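You operate a simulated robot arm through the tools that you are given. There is no shell and no other tool. Be economical: measure what you need, move in short steps, check, and stop when the job is done.

The job below is to be done with a simulated robot arm. You get a single attempt, and the scene is never put back.

JOB
Wax the feet of mug 57 and test tile 59.
Fine: the tile is in the open table drawer; open the wax basin's lid, dip each foot 4 to 12 mm deep, stand both on the green mat without touching, then close the drawer and the lid. Set down upright: what you pick out.

The check looks at the end state, three seconds after you hand in, the way a careful person would. Anything else that was tipped, shoved, dropped, spilled or broken makes it a failure. A push-on lid holds only when it is set on centred and level and pressed home; a screw cap is set on level and turned clockwise until tight.

ROBOT AND FRAMES
A 6-joint arm with a two-finger parallel gripper on a trunk, on a base that drives. Base frame: it is fixed to the floor where the robot stands at the start and does not move with it; the origin is under the middle of the robot, x ahead of it, y to its left, z up; the surface under the hand at the start is at about z = 0.66. Readings come in m, degrees, newtons and seconds.
With the tool pointing down near the work surface it reaches from about 0.32 to 0.82 m from the robot's upright axis, wherever it stands. Its first joint turns from -166.0 to 166.0 degrees. Places, roughly: basin [0.6, 0, 0.7]; basin lid [0.6, 0, 0.7]; bowl [0.75, -1, 0.5]; cup [0.75, -1.5, 1.5]; green mat [0.6, -0.3, 0.7]; jar [0.75, -1, 1.25]; mug [0.75, -1.5, 1.5]; plate [0.75, 1.25, 0.75]; table drawer [0.4, -0.3, 0.6]; tile [0.5, -1, 1.5]. Payload 3.43 kg.
The tool frame sits at the grasp point between the pads (the TCP): z along the fingers, y along the line on which they close. The tips reach 0.034 m beyond it. The gripper opens to 0.128 m. The fingers are 0.024 m wide and 0.012 m thick; the gripper's body (0.048 by 0.13 m) begins 0.096 m behind the TCP.
Orientation is told as [roll, pitch, yaw] about the base's x, y, z axes, in that order, counted from this pose: with the fingers straight down and closing along the base's y, the tool's x points along the base's -x, its y along +y and its z along -z.

CONTROLS
- The arm moves only by the tool play_rows. Its argument "rows" is one flat list of numbers, 7 for each row, row after row: the shift along the tool's x, y, z in units of 300 mm (1.0 is 300 mm), then the turn, a rotation vector about the tool's x, y, z in units of 45 degrees (1.0 is 45 degrees), then the opening, from 0 (shut) to 1 (fully open). In form: [x, y, z, wx, wy, wz, fingers, x, y, z, wx, wy, wz, fingers, ...]. A call has 1 to 8 rows; each row is the pose to reach, as a shift and turn from the pose commanded when the call began, along the tool's axes at that moment. A call with a number of a shift or a turn outside -1 to 1 is refused whole. Rows are played at 5 a second. More than 0.05 m and 8.6 degrees between two rows, or a gripper value outside its range, and nothing of the call is played. Where a pose cannot be reached the arm comes as near as it can. A force on the tool above 90 N (or 10 N above the force at the start of the call, whichever is more), or a blocked arm, ends the call early, and 0.2 s more pass. The fingers move at their own pace (about 0.045 m/s each) and stop on an object; they squeeze with about 28 N. The grip force told is the motor's: it shows also when the fingers shut on nothing. Time passes only in rows, and 0.2 s behind the last, so rows that repeat a pose let the fingers close. It gives the time, the measured TCP pose, the force on the tool (base axes), the opening and the grip force at its end, in the units of the frame above (readings bear some noise), with the torque about the TCP (base axes, N m) and any sound that the robot's microphone picked up, and new pictures: "show" is both (left out), scene, wrist or none.
- Cameras (640 x 400 px; columns grow to the right, rows downward): "scene" is now at [0.0067, 0.1513, 1.4989]; the picture's right is [-0.05, -1.00, 0.00], its down [-0.85, 0.04, -0.53] and it looks along [0.53, -0.03, -0.85] (base axes); focal length 224 px, centre (320, 200). "wrist" rides on the gripper at [0.076, -0.011, -0.16] in the tool frame; the picture's right is [0.15, 0.99, 0.00], its down [-0.88, 0.13, -0.46] and it looks along [-0.45, 0.07, 0.89] (tool axes); focal length 234 px, centre (320, 200). There is no depth. A picture from a camera that has moved, and an enlarged one, comes with that camera's place and axes in the base frame and with its lens. The place of the scene camera against the robot may be out by one fixed shift of up to 0.012 m in any direction.
- steer(legs): drives the robot by 1 to 6 legs, each [ahead, turn to the left] in m and degrees, along the robot's own axes; the way and the turn of a leg run together, so that a leg with both is an arc; at most 1.5 m and 180 degrees a leg. The arm and the cameras ride along, it lands a little off, and it stops where it bumps. It gives what a move gives, and a new picture of the scene camera.
- pan_tilt(pan, tilt): turns the head with the scene camera to pan (to the left, within 155 degrees either way) and tilt (down, from -29 to 69), counted from straight ahead of the robot. It gives what a move gives, and a new picture of the scene camera.
- zoom(camera, box): a new picture of the part [left, top, right, bottom] of that camera's present view, enlarged. The clock stands still meanwhile.
- job_done(): hands the job in; it is judged then, once.

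Work in short steps. Places have to be worked out from the pictures, the camera data and where the tool is seen: move nearer, look again, correct. Check each grasp and each placing, and mend what went wrong. You have 120 turns and 260 pictures in all, those below and enlarged ones among them. Open the gripper and draw the arm clear of the work before you hand the job in, unless the task says otherwise; then end with one line.

The tools are called after "Request:" as name(argument=value, ...) on one line, values as JSON. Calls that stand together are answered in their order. play_rows: Moves the arm, as the interface text tells. Its arguments: {"type":"object","properties":{"rows":{"type":"array"},"show":{"type":"string","enum":["both","scene","wrist","none"]}},"required":["rows"]} The other tools are called the same way: steer (legs) drives the base; pan_tilt (pan, tilt) turns the head that bears the scene camera; zoom (camera, box) takes an enlarged picture of a part of a camera's view; job_done () hands the job in.

At the start:

```text
clock: 0.0
ee_pos: [0.5263, -0.2165, 1.0284]
ee_rot: [0.0, 0.0, 0.3]
contact_force: [-0.7, -0.7, -0.7]
torque: [-0.01, 0.0, -0.01]
width: 0.1278
grip_force: 0.0
robot x, y, heading: [-0.0009, -0.0025, -0.2]
head pan, tilt: [-2.9, 58.1]
```

scene: 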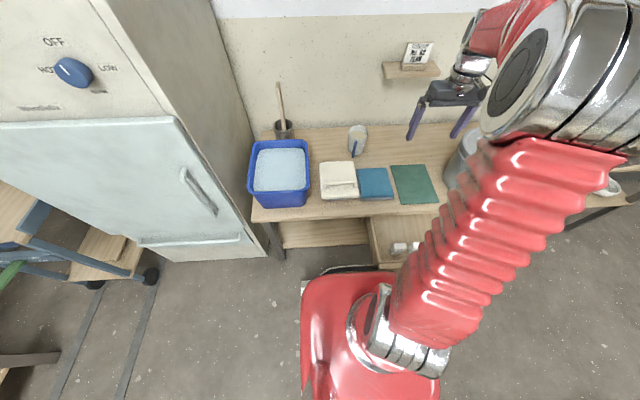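
wrist: 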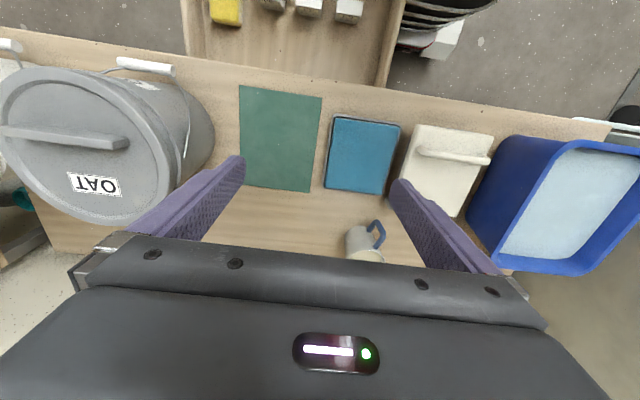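

I see the table with the green mat, a covered basin, an open drawer and a mug; I enlarge to read details.

Request:
zoom(camera="wrist", box=[180, 0, 420, 150])

Request:
zoom(camera="scene", box=[240, 80, 480, 230])

Request:
zoom(camera="wrist", box=[320, 110, 500, 270])

```text
2.67 times, centred on (300, 75) of wrist
camera zoom: at [0.4496, -0.2293, 1.1887], right [-0.15, 0.99, 0.0], down [0.88, 0.14, 0.46], along [0.45, 0.07, -0.89], focal length 624 px, centre (373, 533)
```

zoom: 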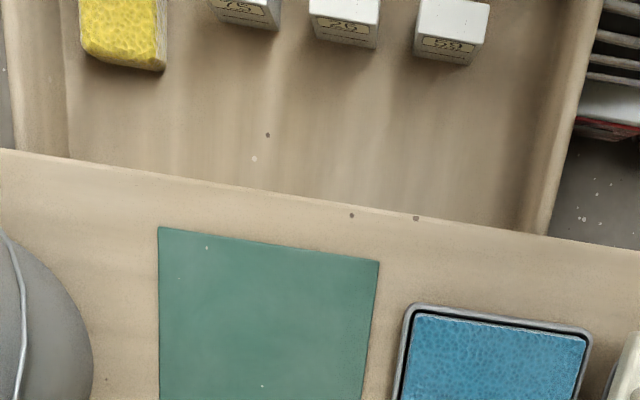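

```text
2.67 times, centred on (360, 155) of scene
camera zoom: at [0.0067, 0.1513, 1.4989], right [-0.05, -1.0, 0.0], down [-0.85, 0.04, -0.53], along [0.53, -0.03, -0.85], focal length 596 px, centre (213, 320)
```

zoom: 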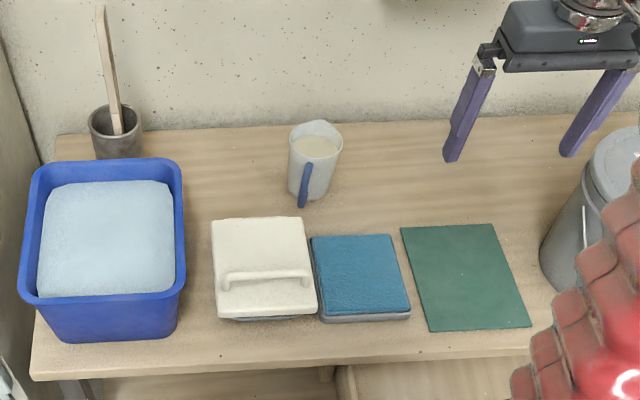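

```text
2.50 times, centred on (410, 190) of wrist
camera zoom: at [0.4496, -0.2293, 1.1887], right [-0.15, 0.99, 0.0], down [0.88, 0.14, 0.46], along [0.45, 0.07, -0.89], focal length 585 px, centre (95, 225)
```

zoom: 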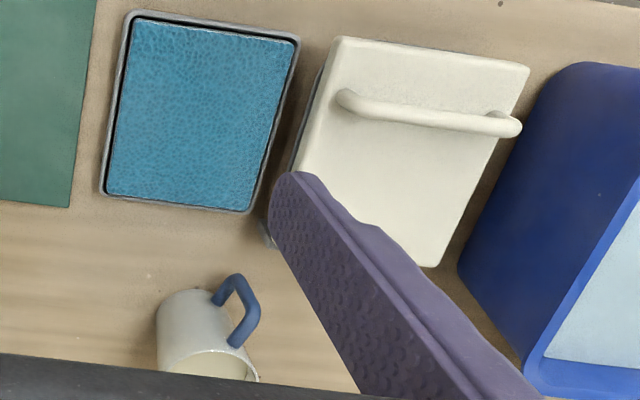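

The tile labels look like 75, 26 and 59 or so. The listed mug place is to the right at z 1.5, so I look around there.

Request:
pan_tilt(pan=-60, tilt=10)

Request:
pan_tilt(pan=-85, tilt=35)

Request:
zoom(camera="wrist", box=[320, 0, 380, 30])

Request:
zoom(camera="wrist", box=[320, 210, 410, 270])

```text
clock: 1.3
ee_pos: [0.5262, -0.2168, 1.0286]
ee_rot: [0.1, 0.1, 0.2]
contact_force: [0.2, 0.1, -0.4]
torque: [0.01, -0.01, -0.02]
width: 0.128
grip_force: 0.1
robot x, y, heading: [0.0027, 0.0021, -0.0]
head pan, tilt: [-60.0, 10.0]
camera scene: at [-0.0154, 0.0743, 1.5711], right [-0.87, -0.5, 0.0], down [-0.09, 0.15, -0.98], along [0.49, -0.85, -0.17], focal length 224 px, centre (320, 200)
```

scene: 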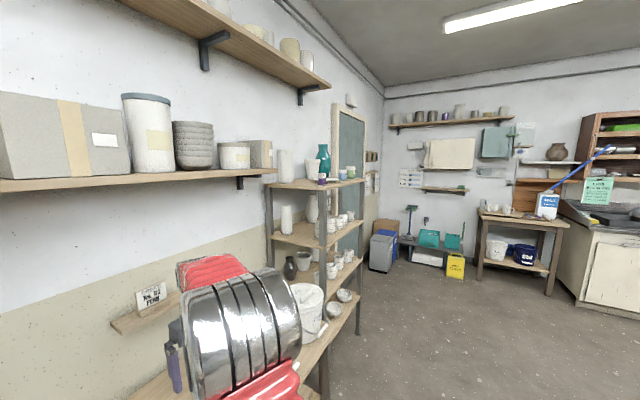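

```text
clock: 2.1
ee_pos: [0.5261, -0.2156, 1.0291]
ee_rot: [0.0, 0.0, 0.4]
contact_force: [1.0, -0.2, 0.0]
torque: [0.0, -0.02, 0.04]
width: 0.1281
grip_force: 0.1
robot x, y, heading: [0.0013, -0.0001, -0.1]
head pan, tilt: [-85.0, 35.0]
camera scene: at [-0.0542, 0.0671, 1.5311], right [-1.0, -0.09, 0.0], down [-0.05, 0.57, -0.82], along [0.07, -0.82, -0.57], focal length 224 px, centre (320, 200)
```

scene: 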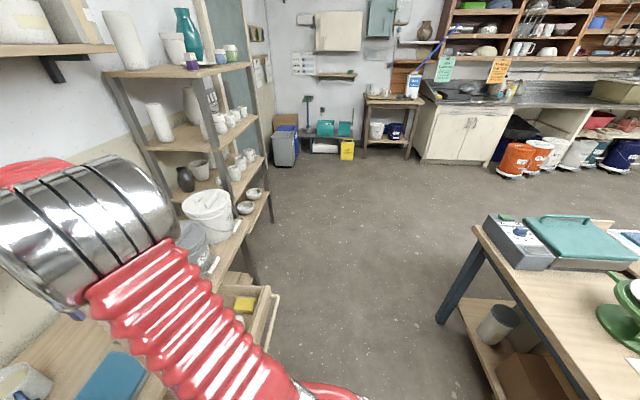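

```text
10.67 times, centred on (350, 15) of wrist
camera zoom: at [0.4496, -0.2293, 1.1891], right [-0.15, 0.99, 0.0], down [0.88, 0.14, 0.46], along [0.45, 0.07, -0.89], focal length 2498 px, centre (0, 2173)
```

zoom: 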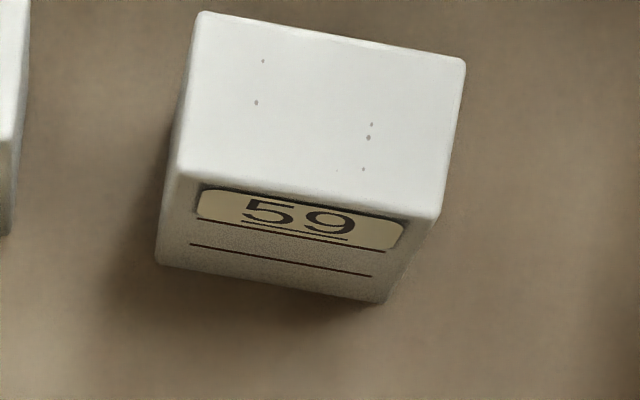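

```text
6.67 times, centred on (365, 240) of wrist
camera zoom: at [0.4496, -0.2293, 1.1891], right [-0.15, 0.99, 0.0], down [0.88, 0.14, 0.46], along [0.45, 0.07, -0.89], focal length 1561 px, centre (20, -67)
```

zoom: 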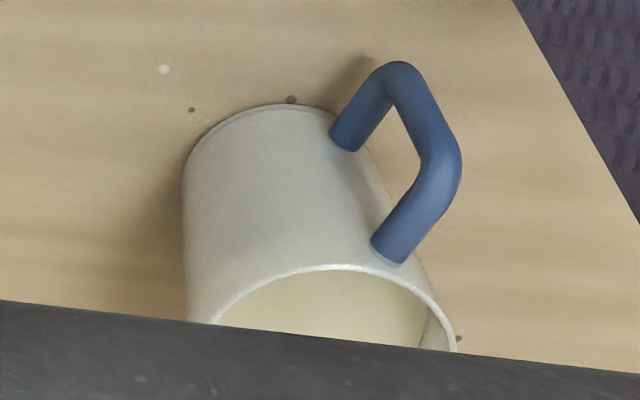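

Tile 59 is the right-most block in the drawer. Now I check the rack for numbered mugs.

Request:
zoom(camera="scene", box=[100, 30, 290, 150])

Request:
zoom(camera="scene", box=[140, 130, 290, 240])

Request:
zoom(camera="scene", box=[0, 340, 120, 400])

```text
3.33 times, centred on (195, 90) of scene
camera zoom: at [-0.0542, 0.0671, 1.5311], right [-1.0, -0.09, 0.0], down [-0.05, 0.57, -0.82], along [0.07, -0.82, -0.57], focal length 745 px, centre (737, 567)
```

zoom: 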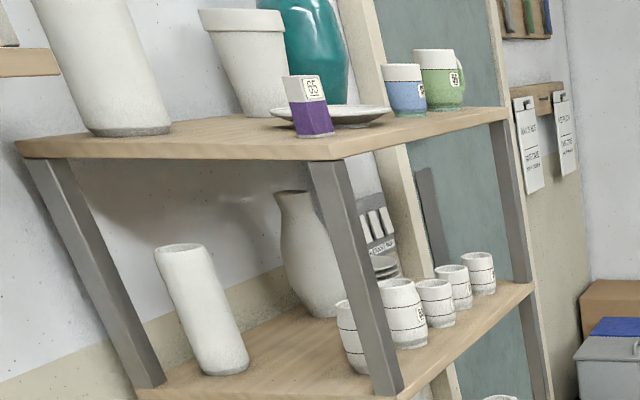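

```text
3.64 times, centred on (215, 185) of scene
camera zoom: at [-0.0542, 0.0671, 1.5311], right [-1.0, -0.09, 0.0], down [-0.05, 0.57, -0.82], along [0.07, -0.82, -0.57], focal length 813 px, centre (702, 254)
```

zoom: 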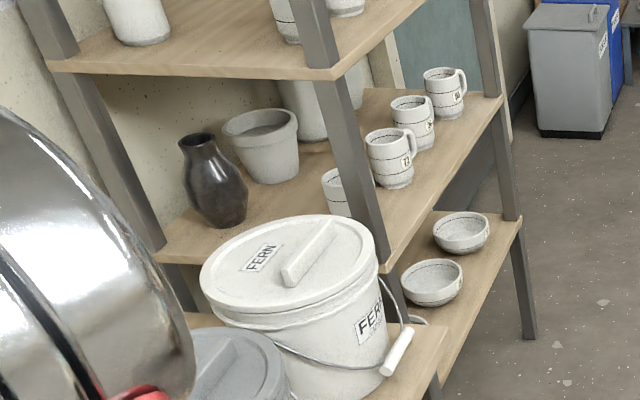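

```text
5.33 times, centred on (60, 370) of scene
camera zoom: at [-0.0542, 0.0671, 1.5311], right [-1.0, -0.09, 0.0], down [-0.05, 0.57, -0.82], along [0.07, -0.82, -0.57], focal length 1192 px, centre (1707, -707)
```

zoom: 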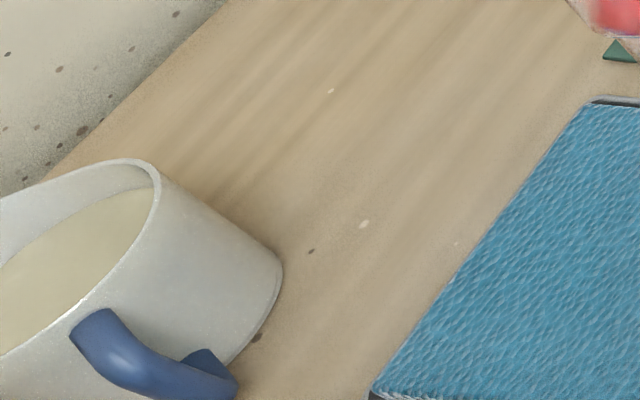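

Mugs stand on the rack's third shelf; their labels are unreadable from here. I raise and draw in the arm for driving nearer.

Request:
play_rows(rows=[0, 0, -0.13, 0, 0, 0, 1, 0, 0, -0.26, 0, 0, 0, 1, 0.04, 0, -0.4, 0, 0, 0, 1, 0.1, 0, -0.52, 0, 0, 0, 1, 0.2, 0, -0.62, 0, 0, 0, 1, 0.3, 0, -0.72, 0, 0, 0, 1, 0.4, 0, -0.8, 0, 0, 0, 1, 0.45, 0, -0.8, 0, 0, 0, 1], show="none")

Request:
pan_tilt(pan=-30, tilt=55)

```text
clock: 4.0
ee_pos: [0.3921, -0.2169, 1.2703]
ee_rot: [0.0, 0.0, 0.3]
contact_force: [-0.1, -0.5, 0.5]
torque: [0.0, -0.01, -0.01]
width: 0.1281
grip_force: 0.1
robot x, y, heading: [0.001, -0.0009, 0.2]
head pan, tilt: [-85.0, 35.0]
```

```text
clock: 5.2
ee_pos: [0.393, -0.2174, 1.2702]
ee_rot: [0.0, 0.0, 0.3]
contact_force: [-0.1, -0.3, -0.8]
torque: [-0.02, 0.02, 0.01]
width: 0.1277
grip_force: 0.1
robot x, y, heading: [-0.0005, -0.001, -0.0]
head pan, tilt: [-30.0, 55.0]
camera scene: at [0.0003, 0.1187, 1.5028], right [-0.5, -0.87, 0.0], down [-0.71, 0.41, -0.57], along [0.5, -0.29, -0.82], focal length 224 px, centre (320, 200)
```

scene: 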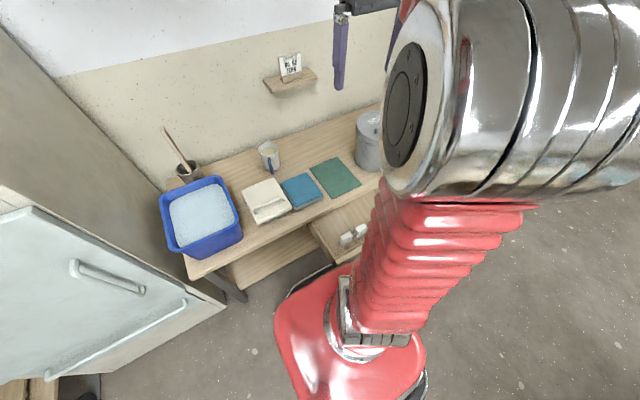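

A card stands on a small wall shelf; I read it and check the drawer's clearance.

Request:
zoom(camera="scene", box=[260, 45, 330, 95])

Request:
zoom(camera="scene", box=[240, 180, 400, 300])

```text
8.00 times, centred on (295, 70) of scene
camera zoom: at [0.0003, 0.1187, 1.5028], right [-0.5, -0.87, 0.0], down [-0.71, 0.41, -0.57], along [0.5, -0.29, -0.82], focal length 1788 px, centre (520, 1240)
```

zoom: 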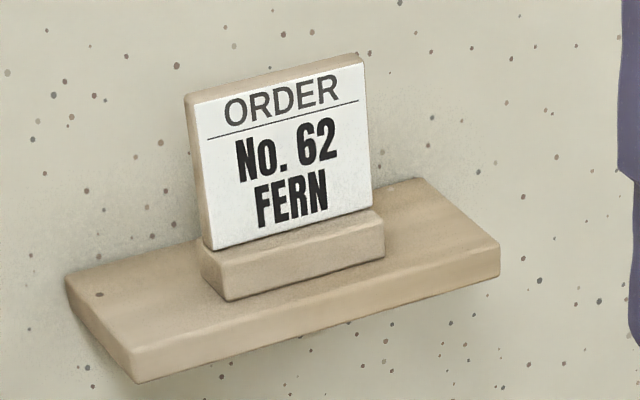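

```text
3.33 times, centred on (320, 240) of scene
camera zoom: at [0.0003, 0.1187, 1.5028], right [-0.5, -0.87, 0.0], down [-0.71, 0.41, -0.57], along [0.5, -0.29, -0.82], focal length 745 px, centre (320, 67)
```

zoom: 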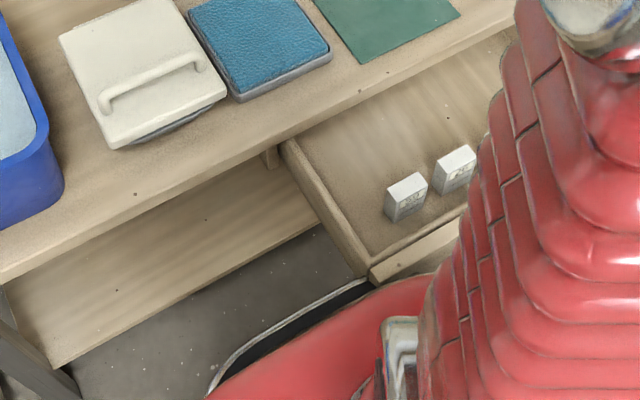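

The base almost reaches under the drawer, so I back out, turn right, and drive along the table towards the rack.

Request:
steer(legs=[[-0.25, 0], [0, -90]])

Request:
pan_tilt(pan=30, tilt=20)

```text
clock: 12.9
ee_pos: [-0.4592, -0.3948, 1.2693]
ee_rot: [0.0, -0.1, -88.8]
contact_force: [0.1, -0.2, 0.1]
torque: [0.0, 0.01, 0.0]
width: 0.128
grip_force: 0.1
robot x, y, heading: [-0.2015, 0.0027, -88.6]
head pan, tilt: [-30.0, 55.0]
camera scene: at [-0.0815, -0.0033, 1.5028], right [-0.88, 0.48, 0.0], down [0.39, 0.72, -0.57], along [-0.28, -0.5, -0.82], focal length 224 px, centre (320, 200)
```

scene: 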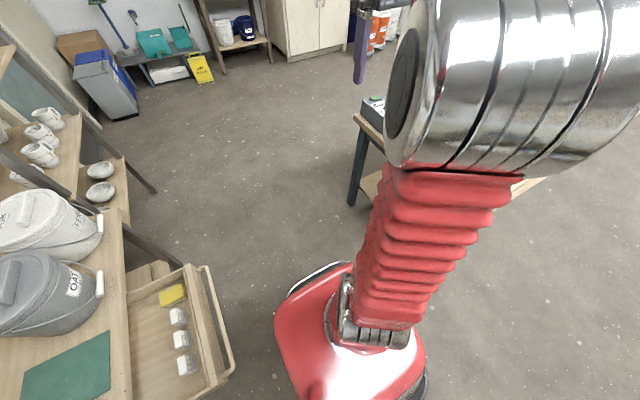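

```text
clock: 14.2
ee_pos: [-0.4602, -0.3949, 1.2714]
ee_rot: [0.0, 0.2, -88.8]
contact_force: [-0.5, 0.0, -0.1]
torque: [-0.02, 0.01, 0.02]
width: 0.1283
grip_force: 0.1
robot x, y, heading: [-0.2007, 0.0009, -88.9]
head pan, tilt: [30.0, 20.0]
camera scene: at [0.0015, -0.0191, 1.5548], right [-0.86, -0.52, 0.0], down [-0.18, 0.29, -0.94], along [0.49, -0.8, -0.34], focal length 224 px, centre (320, 200)
```

scene: 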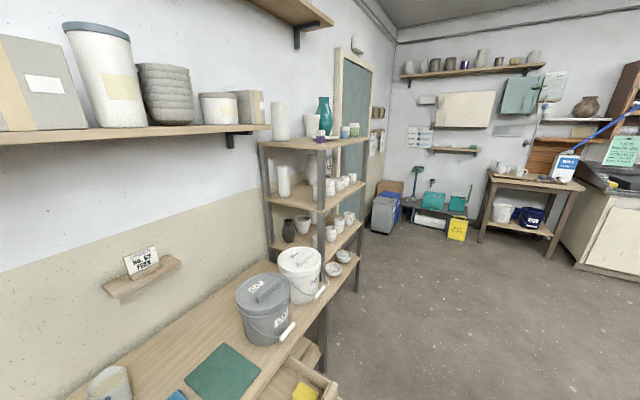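

The aisle ahead is clear; I drive 1.3 m ahead and turn left to face the rack.

Request:
steer(legs=[[1.3, 0], [0, 89]])

Request:
pan_tilt(pan=10, tilt=40)

```text
clock: 28.2
ee_pos: [0.2236, -1.5609, 1.269]
ee_rot: [0.1, 0.0, 0.3]
contact_force: [-0.5, 0.1, 0.0]
torque: [-0.02, -0.02, 0.03]
width: 0.1277
grip_force: 0.0
robot x, y, heading: [-0.1681, -1.3344, 0.1]
head pan, tilt: [30.0, 20.0]
camera scene: at [-0.1494, -1.1378, 1.5548], right [0.5, -0.86, 0.0], down [-0.3, -0.17, -0.94], along [0.81, 0.47, -0.34], focal length 224 px, centre (320, 200)
```

scene: 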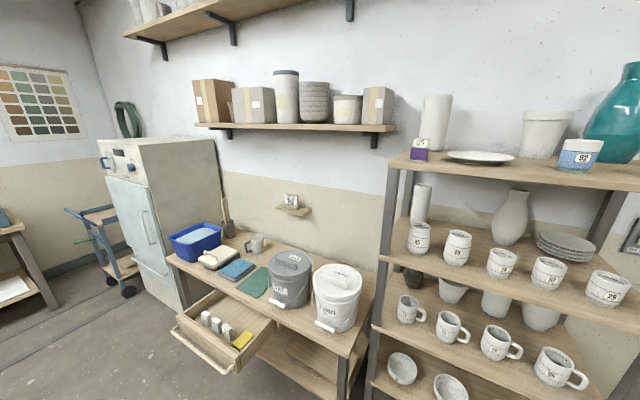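

```text
clock: 29.1
ee_pos: [0.2245, -1.5619, 1.2721]
ee_rot: [0.1, 0.0, 0.3]
contact_force: [0.2, -0.6, 0.0]
torque: [-0.04, -0.01, 0.01]
width: 0.1282
grip_force: 0.1
robot x, y, heading: [-0.1675, -1.3381, 0.1]
head pan, tilt: [10.0, 40.0]
camera scene: at [-0.1465, -1.1695, 1.5235], right [0.18, -0.98, 0.0], down [-0.63, -0.11, -0.77], along [0.75, 0.14, -0.64], focal length 224 px, centre (320, 200)
```

scene: 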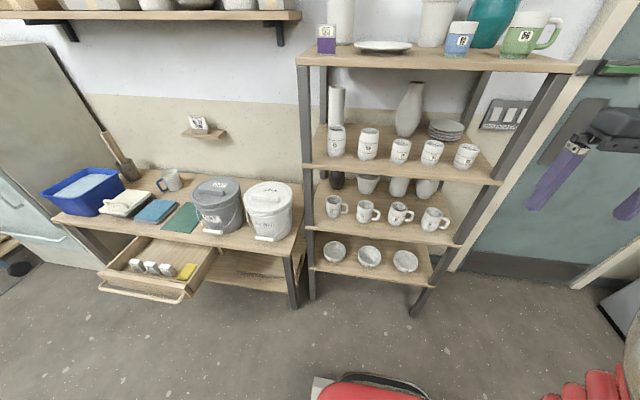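

Request:
zoom(camera="scene", box=[315, 180, 465, 245])

Request:
zoom(camera="scene", box=[300, 10, 580, 180])

Request:
zoom(camera="scene", box=[30, 150, 230, 310])

```text
4.27 times, centred on (390, 212) of scene
camera zoom: at [-0.1465, -1.1695, 1.5235], right [0.18, -0.98, 0.0], down [-0.63, -0.11, -0.77], along [0.75, 0.14, -0.64], focal length 954 px, centre (21, 147)
```

zoom: 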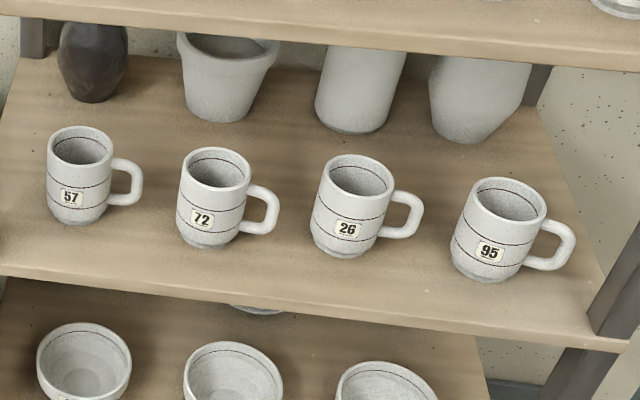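

```text
2.29 times, centred on (440, 95) of scene
camera zoom: at [-0.1465, -1.1695, 1.5235], right [0.18, -0.98, 0.0], down [-0.63, -0.11, -0.77], along [0.75, 0.14, -0.64], focal length 511 px, centre (46, 440)
```

zoom: 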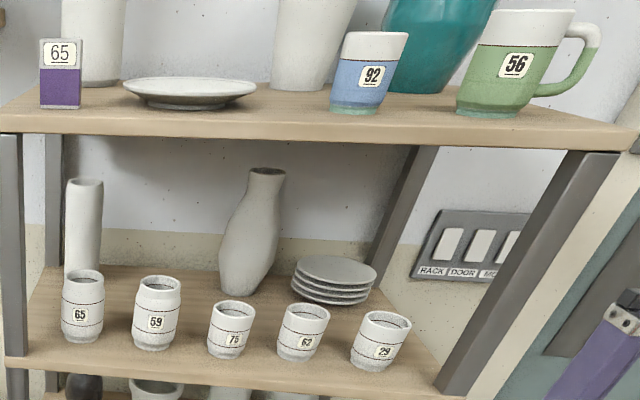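

```text
2.50 times, centred on (130, 230) of scene
camera zoom: at [-0.1465, -1.1695, 1.5235], right [0.18, -0.98, 0.0], down [-0.63, -0.11, -0.77], along [0.75, 0.14, -0.64], focal length 559 px, centre (795, 125)
```

zoom: 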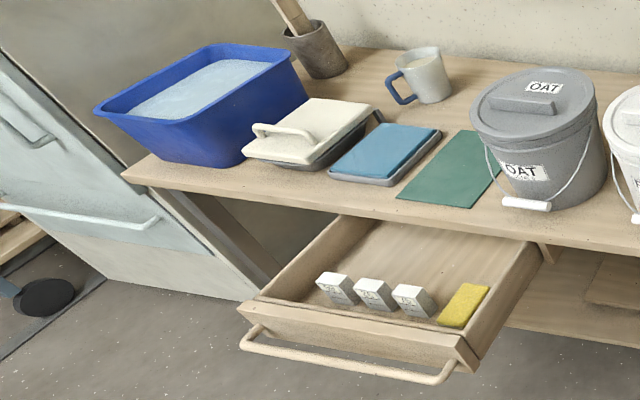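

Mug 57 is left-most on the third shelf, with its handle toward −y. I plan to pinch its +y wall over the rim with the tool tilted 45°. I drive a bit nearer first.

Request:
steer(legs=[[0.2, 0]])

Request:
pan_tilt(pan=10, tilt=62)

```text
clock: 30.9
ee_pos: [0.4226, -1.5615, 1.2713]
ee_rot: [0.0, 0.0, 0.3]
contact_force: [-0.3, 0.3, 0.1]
torque: [-0.01, 0.02, -0.01]
width: 0.128
grip_force: 0.0
robot x, y, heading: [0.03, -1.3383, -0.2]
head pan, tilt: [10.0, 40.0]
camera scene: at [0.0511, -1.1692, 1.5234], right [0.18, -0.98, 0.0], down [-0.63, -0.11, -0.77], along [0.75, 0.13, -0.64], focal length 224 px, centre (320, 200)
```

scene: 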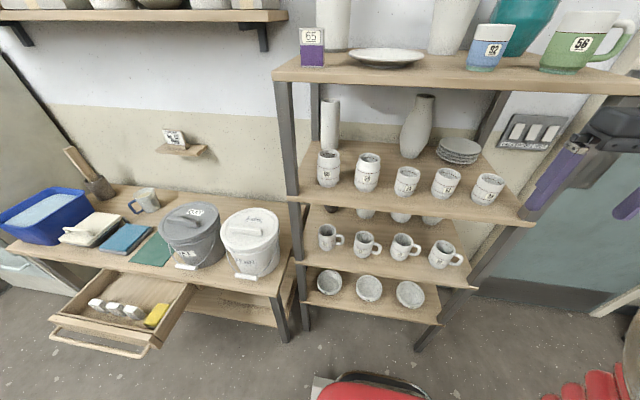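

```text
clock: 31.8
ee_pos: [0.421, -1.5616, 1.2722]
ee_rot: [0.0, 0.0, 0.4]
contact_force: [-1.0, 0.7, 0.2]
torque: [-0.02, 0.05, 0.03]
width: 0.128
grip_force: 0.1
robot x, y, heading: [0.0305, -1.3369, -0.0]
head pan, tilt: [10.0, 62.0]
camera scene: at [0.0307, -1.1729, 1.4944], right [0.18, -0.98, 0.0], down [-0.87, -0.15, -0.47], along [0.46, 0.08, -0.88], focal length 224 px, centre (320, 200)
```

scene: 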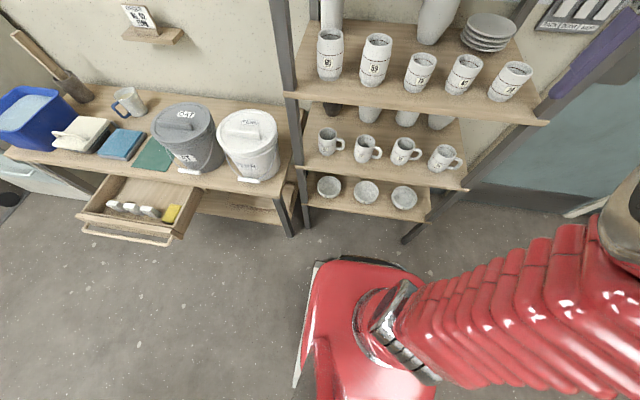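

Triangulating three views puts mug 57's base near (0.62, −1.09, 0.75). I swing the arm left and down while tilting the tool 45° forward, outside the rack.

Request:
play_rows(rows=[0, 0.125, 0.083, 0, -0.125, 0, 0.4, 0, 0.25, 0.167, 0, -0.25, 0, 0.4, 0, 0.375, 0.25, 0, -0.375, 0, 0.4, 0, 0.5, 0.333, 0, -0.5, 0, 0.4, 0, 0.625, 0.417, 0, -0.625, 0, 0.4, 0, 0.75, 0.5, 0, -0.75, 0, 0.4, 0, 0.875, 0.583, 0, -0.875, 0, 0.4, 0, 1, 0.667, 0, -1, 0, 0.4], show="both")

```text
clock: 33.6
ee_pos: [0.419, -1.2607, 1.0737]
ee_rot: [0.0, -45.0, 0.6]
contact_force: [-0.6, -0.1, 0.9]
torque: [0.01, 0.02, 0.01]
width: 0.0513
grip_force: 0.1
robot x, y, heading: [0.0252, -1.3417, 0.3]
head pan, tilt: [10.0, 62.0]
camera scene: at [0.0304, -1.1729, 1.4944], right [0.18, -0.98, 0.0], down [-0.87, -0.15, -0.47], along [0.46, 0.08, -0.88], focal length 224 px, centre (320, 200)
camera wrist: at [0.2513, -1.2743, 1.1328], right [-0.11, 0.99, -0.1], down [0.3, 0.13, 0.95], along [0.95, 0.08, -0.31], focal length 234 px, centre (320, 200)
```

scene: 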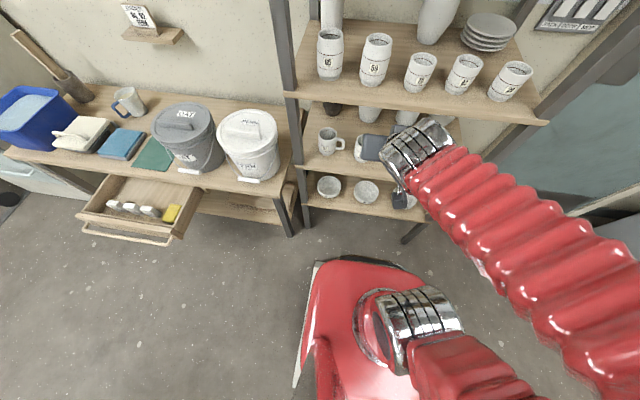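
wrist: 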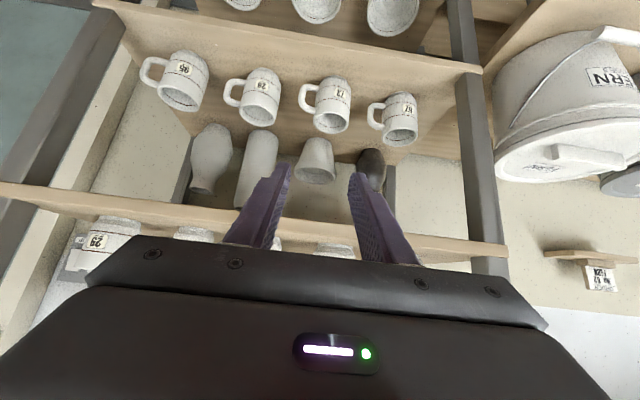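

The wrist camera puts mug 57 at about (0.644, −1.09), z 0.75 to 0.835. I move in front of it at z ≈0.93 to see its handle and rim well.

Request:
play_rows(rows=[0.066, 0.113, 0.066, 0, 0, 0, 0.4, 0.132, 0.227, 0.132, 0, 0, 0, 0.4, 0.198, 0.34, 0.198, 0, 0, 0, 0.4, 0.264, 0.453, 0.264, 0, 0, 0, 0.4, 0.33, 0.567, 0.33, 0, 0, 0, 0.4, 0.33, 0.567, 0.33, 0, 0, 0, 0.4], show="wrist")

Request:
zoom(camera="wrist", box=[240, 100, 400, 200])

Request:
zoom(camera="scene", box=[300, 110, 380, 170])

```text
clock: 35.0
ee_pos: [0.4203, -1.0901, 0.9304]
ee_rot: [0.0, -45.1, 0.5]
contact_force: [-0.3, 1.2, 0.2]
torque: [-0.03, 0.0, 0.01]
width: 0.0511
grip_force: 0.1
out of reach, approached as far as the arm can: row 1, 2, 3
robot x, y, heading: [0.0291, -1.336, 0.2]
head pan, tilt: [10.0, 62.0]
camera wrist: at [0.2532, -1.1035, 0.9897], right [-0.11, 0.99, -0.1], down [0.3, 0.13, 0.94], along [0.95, 0.07, -0.31], focal length 234 px, centre (320, 200)
```

wrist: 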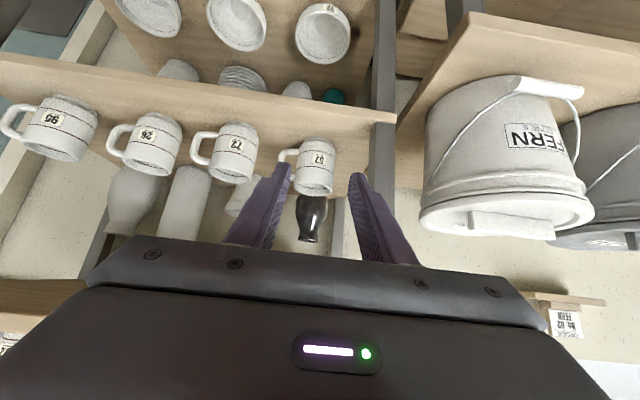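

```text
4.00 times, centred on (320, 150) of wrist
camera zoom: at [0.2532, -1.1035, 0.9897], right [-0.11, 0.99, -0.1], down [0.3, 0.13, 0.94], along [0.95, 0.07, -0.31], focal length 937 px, centre (320, 400)
```

zoom: 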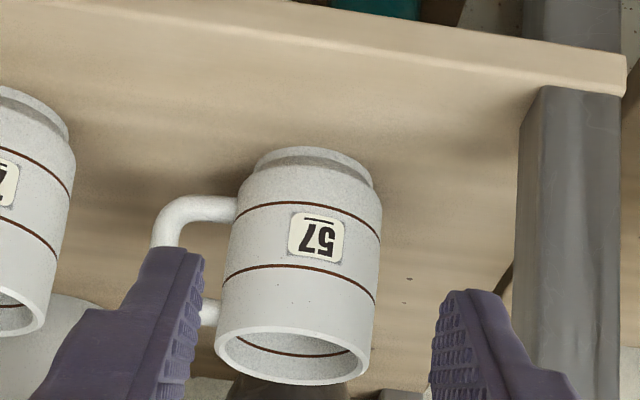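

```text
6.67 times, centred on (340, 140) of scene
camera zoom: at [0.0306, -1.1728, 1.4944], right [0.18, -0.98, 0.0], down [-0.87, -0.15, -0.47], along [0.46, 0.08, -0.88], focal length 1490 px, centre (187, 600)
```

zoom: 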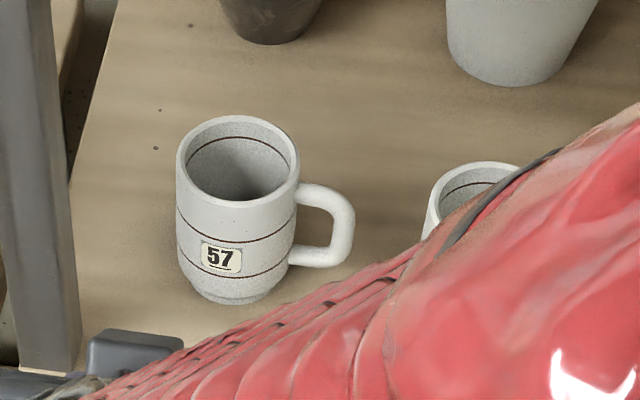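

Handle points −y with ~12 mm of plain wall above it. I'll go for a near-horizontal grip on the top 10 mm of the rim, so I tilt to 75° and come to z≈0.87 with fingers open 0.09.

Request:
play_rows(rows=[0, 0, 0.07, 0, -0.15, 0, 0.7, 0, 0, 0.14, 0, -0.3, 0, 0.7, 0, 0, 0.2, 0, -0.45, 0, 0.7, 0, 0, 0.24, 0, -0.58, 0, 0.7, 0, 0, 0.26, 0, -0.667, 0, 0.7, 0, 0, 0.26, 0, -0.667, 0, 0.7], show="wrist")

Request:
zoom(camera="wrist", box=[220, 60, 420, 185])

```text
clock: 36.4
ee_pos: [0.4803, -1.0796, 0.8946]
ee_rot: [-1.9, -74.7, 2.0]
contact_force: [0.5, 0.2, -0.2]
torque: [-0.03, -0.01, 0.03]
width: 0.0897
grip_force: 0.0
out of reach, approached as far as the arm can: row 4, 5, 6
robot x, y, heading: [0.0279, -1.3361, 0.1]
head pan, tilt: [10.0, 62.0]
camera wrist: at [0.3056, -1.0926, 0.8634], right [-0.04, 0.99, -0.15], down [-0.21, 0.14, 0.97], along [0.98, 0.07, 0.2], focal length 234 px, centre (320, 200)
```

wrist: 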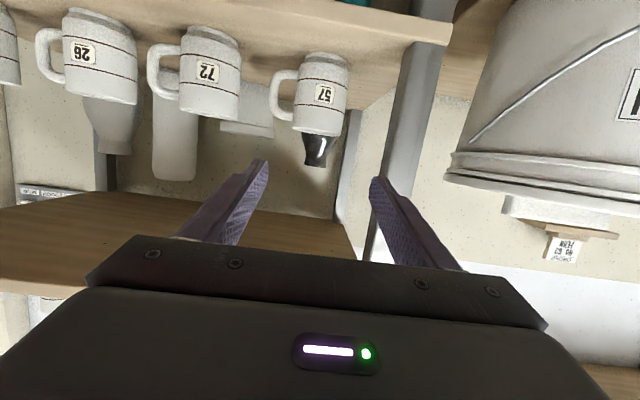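

```text
3.20 times, centred on (320, 122) of wrist
camera zoom: at [0.3056, -1.0926, 0.8634], right [-0.04, 0.99, -0.15], down [-0.21, 0.14, 0.97], along [0.98, 0.07, 0.2], focal length 749 px, centre (320, 448)
```

zoom: 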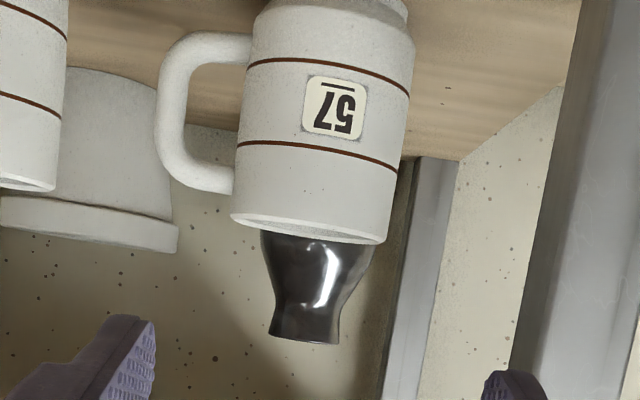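

Rim is near (0.63, −1.088, 0.842), with the handle's top about 9 mm below it. I advance to x 0.55 at z 0.868 and look again.

Request:
play_rows(rows=[-0.02, 0.003, 0.12, 0, 0, 0, 0.7, -0.042, 0.007, 0.247, 0, 0, 0, 0.7, -0.042, 0.007, 0.247, 0, 0, 0, 0.7], show="wrist")

Request:
zoom(camera="wrist", box=[220, 60, 420, 185])

```text
clock: 37.2
ee_pos: [0.5549, -1.0763, 0.8863]
ee_rot: [-0.1, -75.1, 0.3]
contact_force: [0.6, 0.4, -0.4]
torque: [0.0, 0.01, 0.0]
width: 0.0897
grip_force: 0.0
robot x, y, heading: [0.0309, -1.3371, 0.1]
head pan, tilt: [10.0, 62.0]
camera wrist: at [0.3804, -1.0888, 0.8542], right [-0.04, 0.99, -0.14], down [-0.21, 0.13, 0.97], along [0.98, 0.07, 0.2], focal length 234 px, centre (320, 200)
```

wrist: 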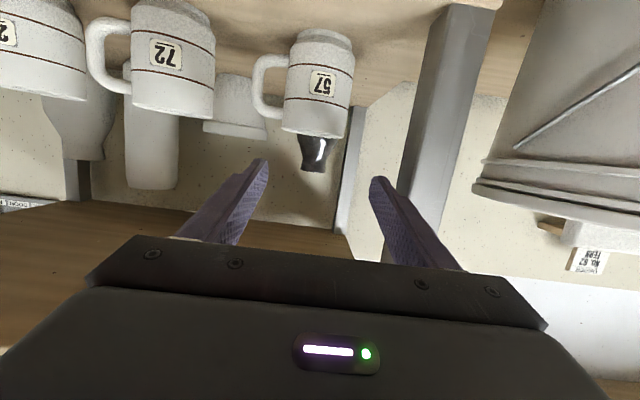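

```text
3.20 times, centred on (320, 122) of wrist
camera zoom: at [0.3804, -1.0888, 0.8542], right [-0.04, 0.99, -0.14], down [-0.21, 0.13, 0.97], along [0.98, 0.07, 0.2], focal length 749 px, centre (320, 448)
```

zoom: 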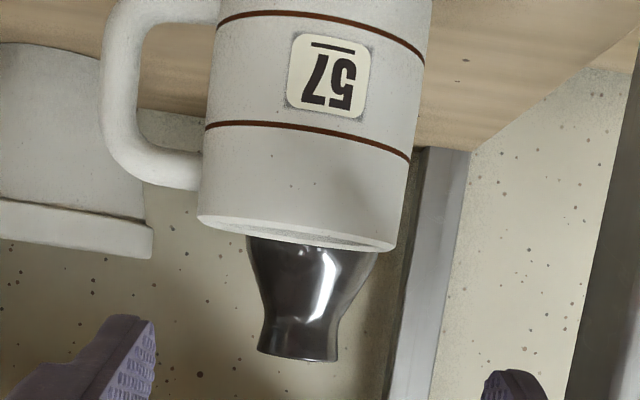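

Combining rays, the rim centre is about (0.65, −1.089, 0.834), diameter ≈0.07. I slide straight along the fingers to above that, staying over the handle.

Request:
play_rows(rows=[-0.002, -0.042, 0.08, 0, 0, 0, 0.75, -0.005, -0.042, 0.2, 0, 0, 0, 0.75, -0.005, -0.042, 0.327, 0, 0, 0, 0.75, -0.005, -0.042, 0.327, 0, 0, 0, 0.75], show="both")

Request:
zoom(camera="wrist", box=[220, 80, 420, 205])

Request:
zoom(camera="scene", box=[290, 100, 390, 165])

```text
clock: 38.2
ee_pos: [0.6497, -1.0883, 0.8638]
ee_rot: [0.1, -75.0, 0.4]
contact_force: [-0.7, -0.1, 0.6]
torque: [0.03, 0.01, -0.04]
width: 0.0961
grip_force: 0.1
robot x, y, heading: [0.0299, -1.3391, 0.2]
head pan, tilt: [10.0, 62.0]
camera scene: at [0.0308, -1.1728, 1.4944], right [0.18, -0.98, 0.0], down [-0.87, -0.15, -0.47], along [0.46, 0.08, -0.88], focal length 224 px, centre (320, 200)
camera wrist: at [0.475, -1.101, 0.8316], right [-0.04, 0.99, -0.14], down [-0.21, 0.13, 0.97], along [0.98, 0.07, 0.21], focal length 234 px, centre (320, 200)
```

scene: 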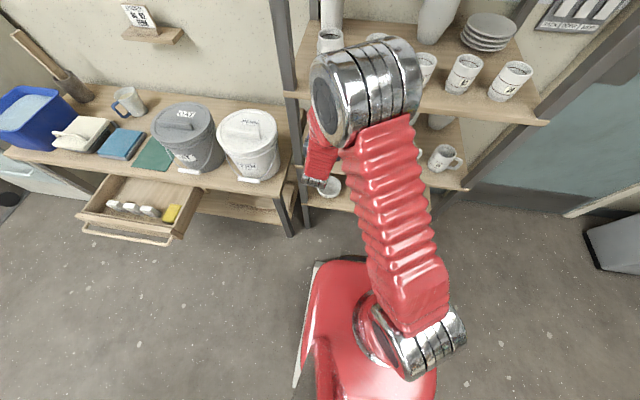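
wrist: 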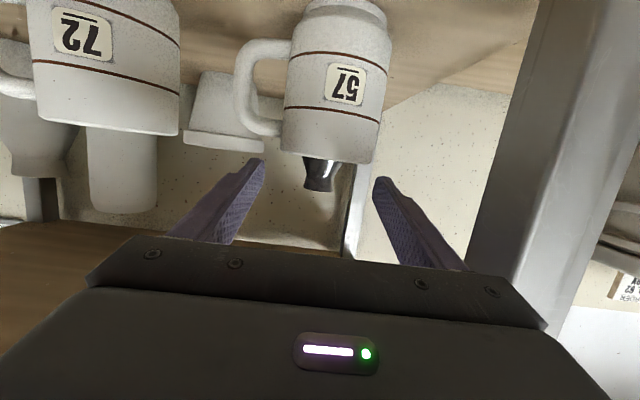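

```text
3.20 times, centred on (320, 142) of wrist
camera zoom: at [0.475, -1.101, 0.8316], right [-0.04, 0.99, -0.14], down [-0.21, 0.13, 0.97], along [0.98, 0.07, 0.21], focal length 749 px, centre (320, 384)
```

zoom: 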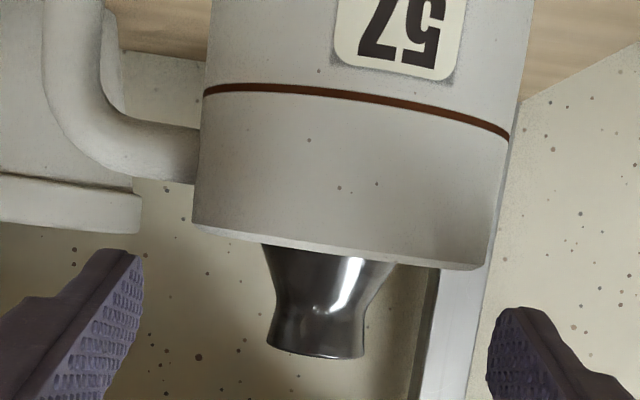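

```text
6.15 times, centred on (340, 132) of scene
camera zoom: at [0.0308, -1.1728, 1.4944], right [0.18, -0.98, 0.0], down [-0.87, -0.15, -0.47], along [0.46, 0.08, -0.88], focal length 1376 px, centre (197, 615)
```

zoom: 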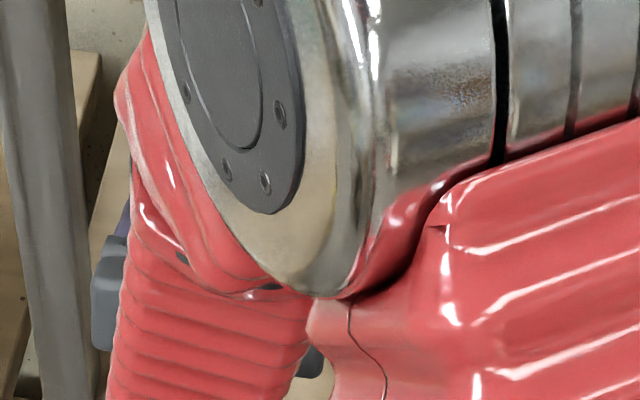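

Refined: rim centre (0.658, −1.088, 0.838), handle top ≈0.828. I lower to TCP z 0.843 with the pads just above the handle.

Request:
play_rows(rows=[0.03, 0, 0.022, 0, 0, 0, 0.75, 0.062, 0, 0.044, 0, 0, 0, 0.75, 0.062, 0, 0.044, 0, 0, 0, 0.75], show="wrist")

Request:
zoom(camera="wrist", box=[220, 80, 420, 205])

```text
clock: 39.0
ee_pos: [0.6582, -1.0883, 0.841]
ee_rot: [0.0, -75.0, 0.3]
contact_force: [-0.3, -0.5, -0.2]
torque: [0.0, 0.04, 0.01]
width: 0.096
grip_force: 0.0
robot x, y, heading: [0.0266, -1.3365, 0.4]
head pan, tilt: [10.0, 62.0]
camera wrist: at [0.4832, -1.1016, 0.8091], right [-0.04, 0.99, -0.14], down [-0.21, 0.13, 0.97], along [0.98, 0.07, 0.2], focal length 234 px, centre (320, 200)
```

wrist: 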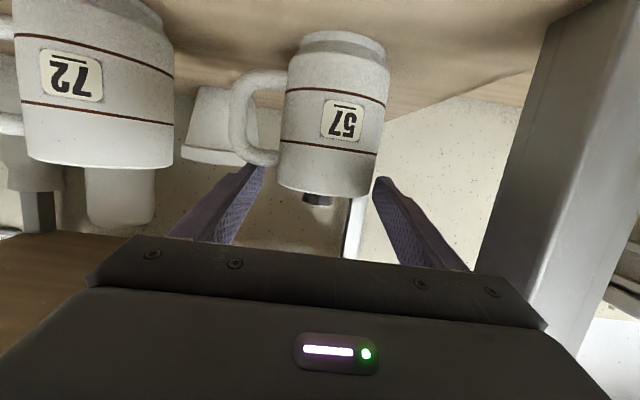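

```text
3.20 times, centred on (320, 142) of wrist
camera zoom: at [0.4832, -1.1016, 0.8091], right [-0.04, 0.99, -0.14], down [-0.21, 0.13, 0.97], along [0.98, 0.07, 0.2], focal length 749 px, centre (320, 384)
```

zoom: 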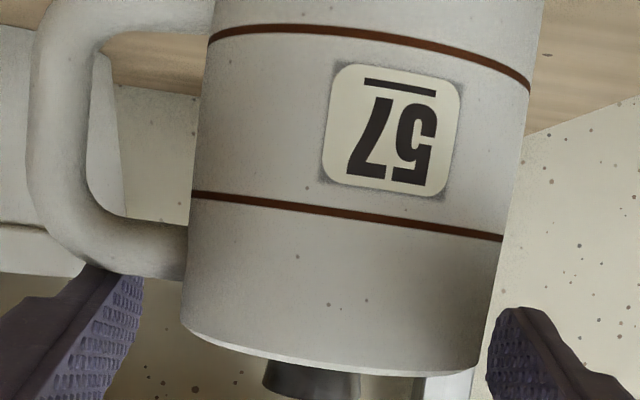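

Pads clear the handle by ~4 mm and overlap the rim ~7 mm. I lower 1.5 mm more and close.

Request:
play_rows(rows=[0.005, 0, 0.001, 0, 0, 0, 0.75, 0.005, 0, 0.001, 0, 0, 0, 0.4, 0.005, 0, 0.001, 0, 0, 0, 0.4, 0.005, 0, 0.001, 0, 0, 0, 0.2, 0.005, 0, 0.001, 0, 0, 0, 0.2], show="wrist")

Request:
zoom(camera="wrist", box=[220, 80, 420, 205])

```text
clock: 40.2
ee_pos: [0.6596, -1.0897, 0.8401]
ee_rot: [0.2, -75.1, 0.3]
contact_force: [2.1, 2.8, 8.0]
torque: [0.1, -0.19, 0.06]
width: 0.0723
grip_force: 27.8
robot x, y, heading: [0.0308, -1.3381, 0.2]
head pan, tilt: [10.0, 62.0]
camera wrist: at [0.4834, -1.1019, 0.8079], right [-0.04, 0.99, -0.14], down [-0.21, 0.13, 0.97], along [0.98, 0.07, 0.21], focal length 234 px, centre (320, 200)
```

wrist: 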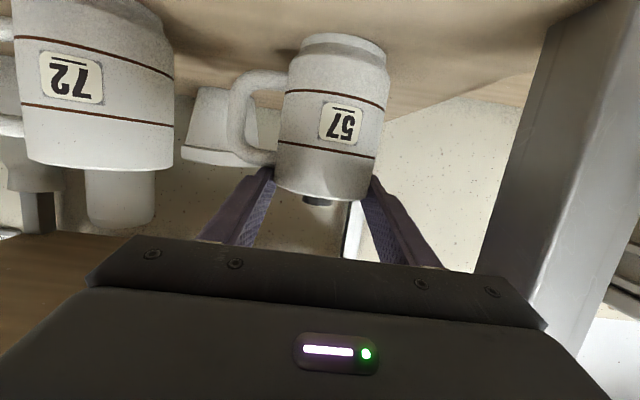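

```text
3.20 times, centred on (320, 142) of wrist
camera zoom: at [0.4834, -1.1019, 0.8079], right [-0.04, 0.99, -0.14], down [-0.21, 0.13, 0.97], along [0.98, 0.07, 0.21], focal length 749 px, centre (320, 384)
```

zoom: 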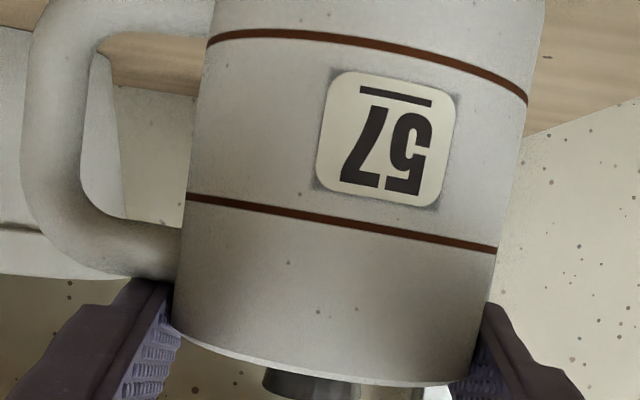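

Fingers stopped at 0.072 m on the mug's rim. I lift 20 mm to check the hold.

Request:
play_rows(rows=[-0.016, 0, -0.004, 0, 0, 0, 0.2, -0.032, 0, -0.0085, 0, 0, 0, 0.2, -0.064, 0, -0.017, 0, 0, 0, 0.2, -0.064, 0, -0.017, 0, 0, 0, 0.2], show="wrist")

```text
clock: 41.2
ee_pos: [0.6577, -1.0902, 0.8578]
ee_rot: [-0.1, -74.8, 0.5]
contact_force: [0.4, 0.0, -2.6]
torque: [0.06, 0.01, -0.03]
width: 0.0698
grip_force: 28.3
robot x, y, heading: [0.0302, -1.3381, 0.2]
head pan, tilt: [10.0, 62.0]
camera wrist: at [0.4833, -1.1032, 0.8269], right [-0.04, 0.99, -0.14], down [-0.21, 0.13, 0.97], along [0.98, 0.07, 0.2], focal length 234 px, centre (320, 200)
```

wrist: 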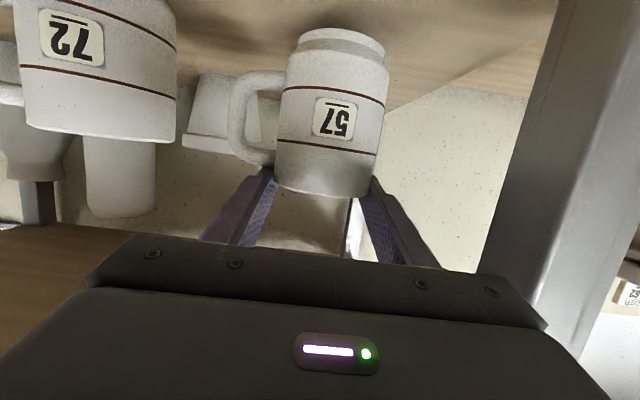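

The mug hangs from the gripper (≈2.6 N). I raise a little more and draw it straight out of the rack.

Request:
play_rows(rows=[-0.04, 0, -0.01, 0, 0, 0, 0.15, -0.025, 0, -0.1, 0, 0, 0, 0.15, 0.008, 0, -0.2, 0, 0, 0, 0.15, 0.035, 0, -0.3, 0, 0, 0, 0.15, 0.061, 0, -0.4, 0, 0, 0, 0.15, 0.088, 0, -0.5, 0, 0, 0, 0.15, 0.115, 0, -0.6, 0, 0, 0, 0.15], show="both")

```text
clock: 42.8
ee_pos: [0.484, -1.0804, 0.8915]
ee_rot: [-2.2, -74.6, 2.1]
contact_force: [0.4, 0.6, -3.5]
torque: [0.0, 0.03, 0.01]
width: 0.0701
grip_force: 27.8
out of reach, approached as far as the arm can: row 5, 6, 7
robot x, y, heading: [0.0298, -1.3344, -0.0]
head pan, tilt: [10.0, 62.0]
camera scene: at [0.0309, -1.1728, 1.4944], right [0.18, -0.98, 0.0], down [-0.87, -0.15, -0.47], along [0.46, 0.08, -0.88], focal length 224 px, centre (320, 200)
camera wrist: at [0.3081, -1.0919, 0.8615], right [-0.04, 0.99, -0.15], down [-0.21, 0.14, 0.97], along [0.98, 0.07, 0.2], focal length 234 px, centre (320, 200)
```

scene: 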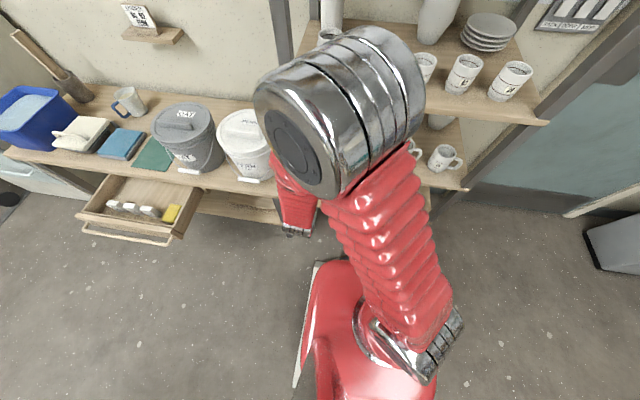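
wrist: 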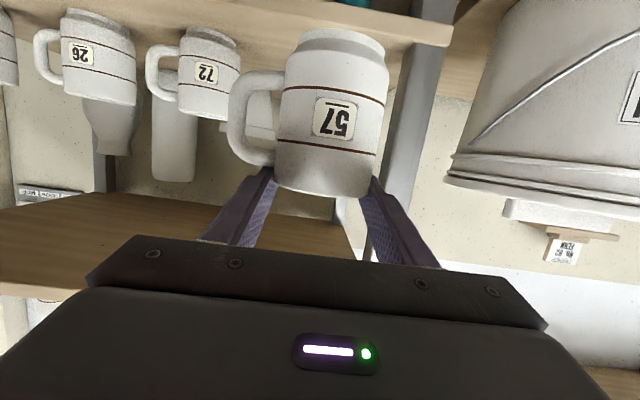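

Mug 57 is out. I back away and drive to the start place in front of the table.

Request:
steer(legs=[[-0.25, 0], [0, 90], [1.33, 0]])

Request:
pan_tilt(pan=-40, tilt=55)

```text
clock: 58.8
ee_pos: [-0.4778, 0.4398, 0.8921]
ee_rot: [-2.5, -74.6, 92.4]
contact_force: [-0.5, 0.7, -3.0]
torque: [-0.04, 0.04, -0.02]
width: 0.07
grip_force: 28.0
robot x, y, heading: [-0.2257, -0.0114, 89.9]
head pan, tilt: [10.0, 62.0]
camera scene: at [-0.3935, -0.0122, 1.4944], right [0.99, 0.17, 0.0], down [0.15, -0.87, -0.47], along [-0.08, 0.46, -0.88], focal length 224 px, centre (320, 200)
```

scene: 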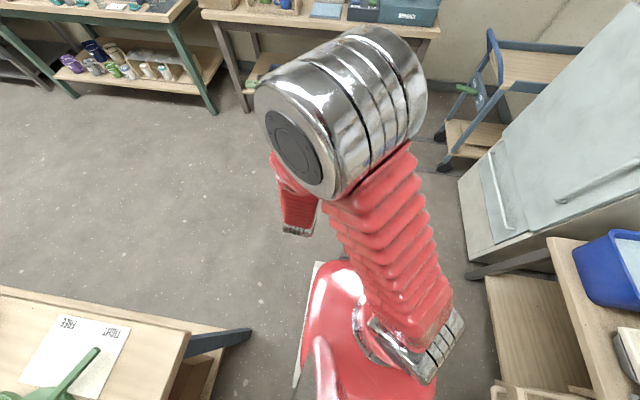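

```text
clock: 60.0
ee_pos: [-0.4779, 0.4423, 0.8922]
ee_rot: [-2.5, -74.6, 92.4]
contact_force: [-0.2, -0.6, -3.5]
torque: [-0.01, 0.03, 0.0]
width: 0.0701
grip_force: 28.0
robot x, y, heading: [-0.2198, -0.0119, 89.9]
head pan, tilt: [-40.0, 55.0]
camera scene: at [-0.3361, -0.0205, 1.5027], right [0.76, -0.64, 0.0], down [-0.53, -0.63, -0.57], along [0.37, 0.44, -0.82], focal length 224 px, centre (320, 200)
```

scene: 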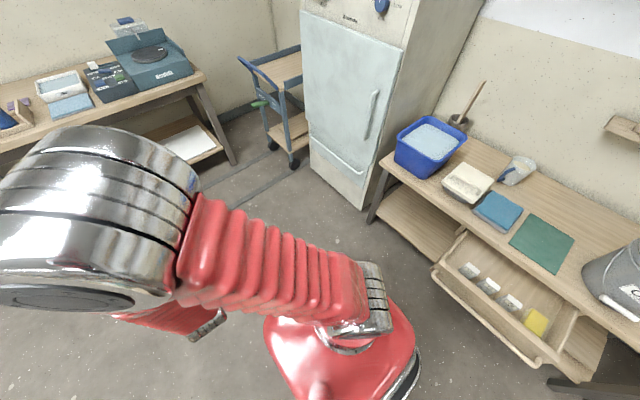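

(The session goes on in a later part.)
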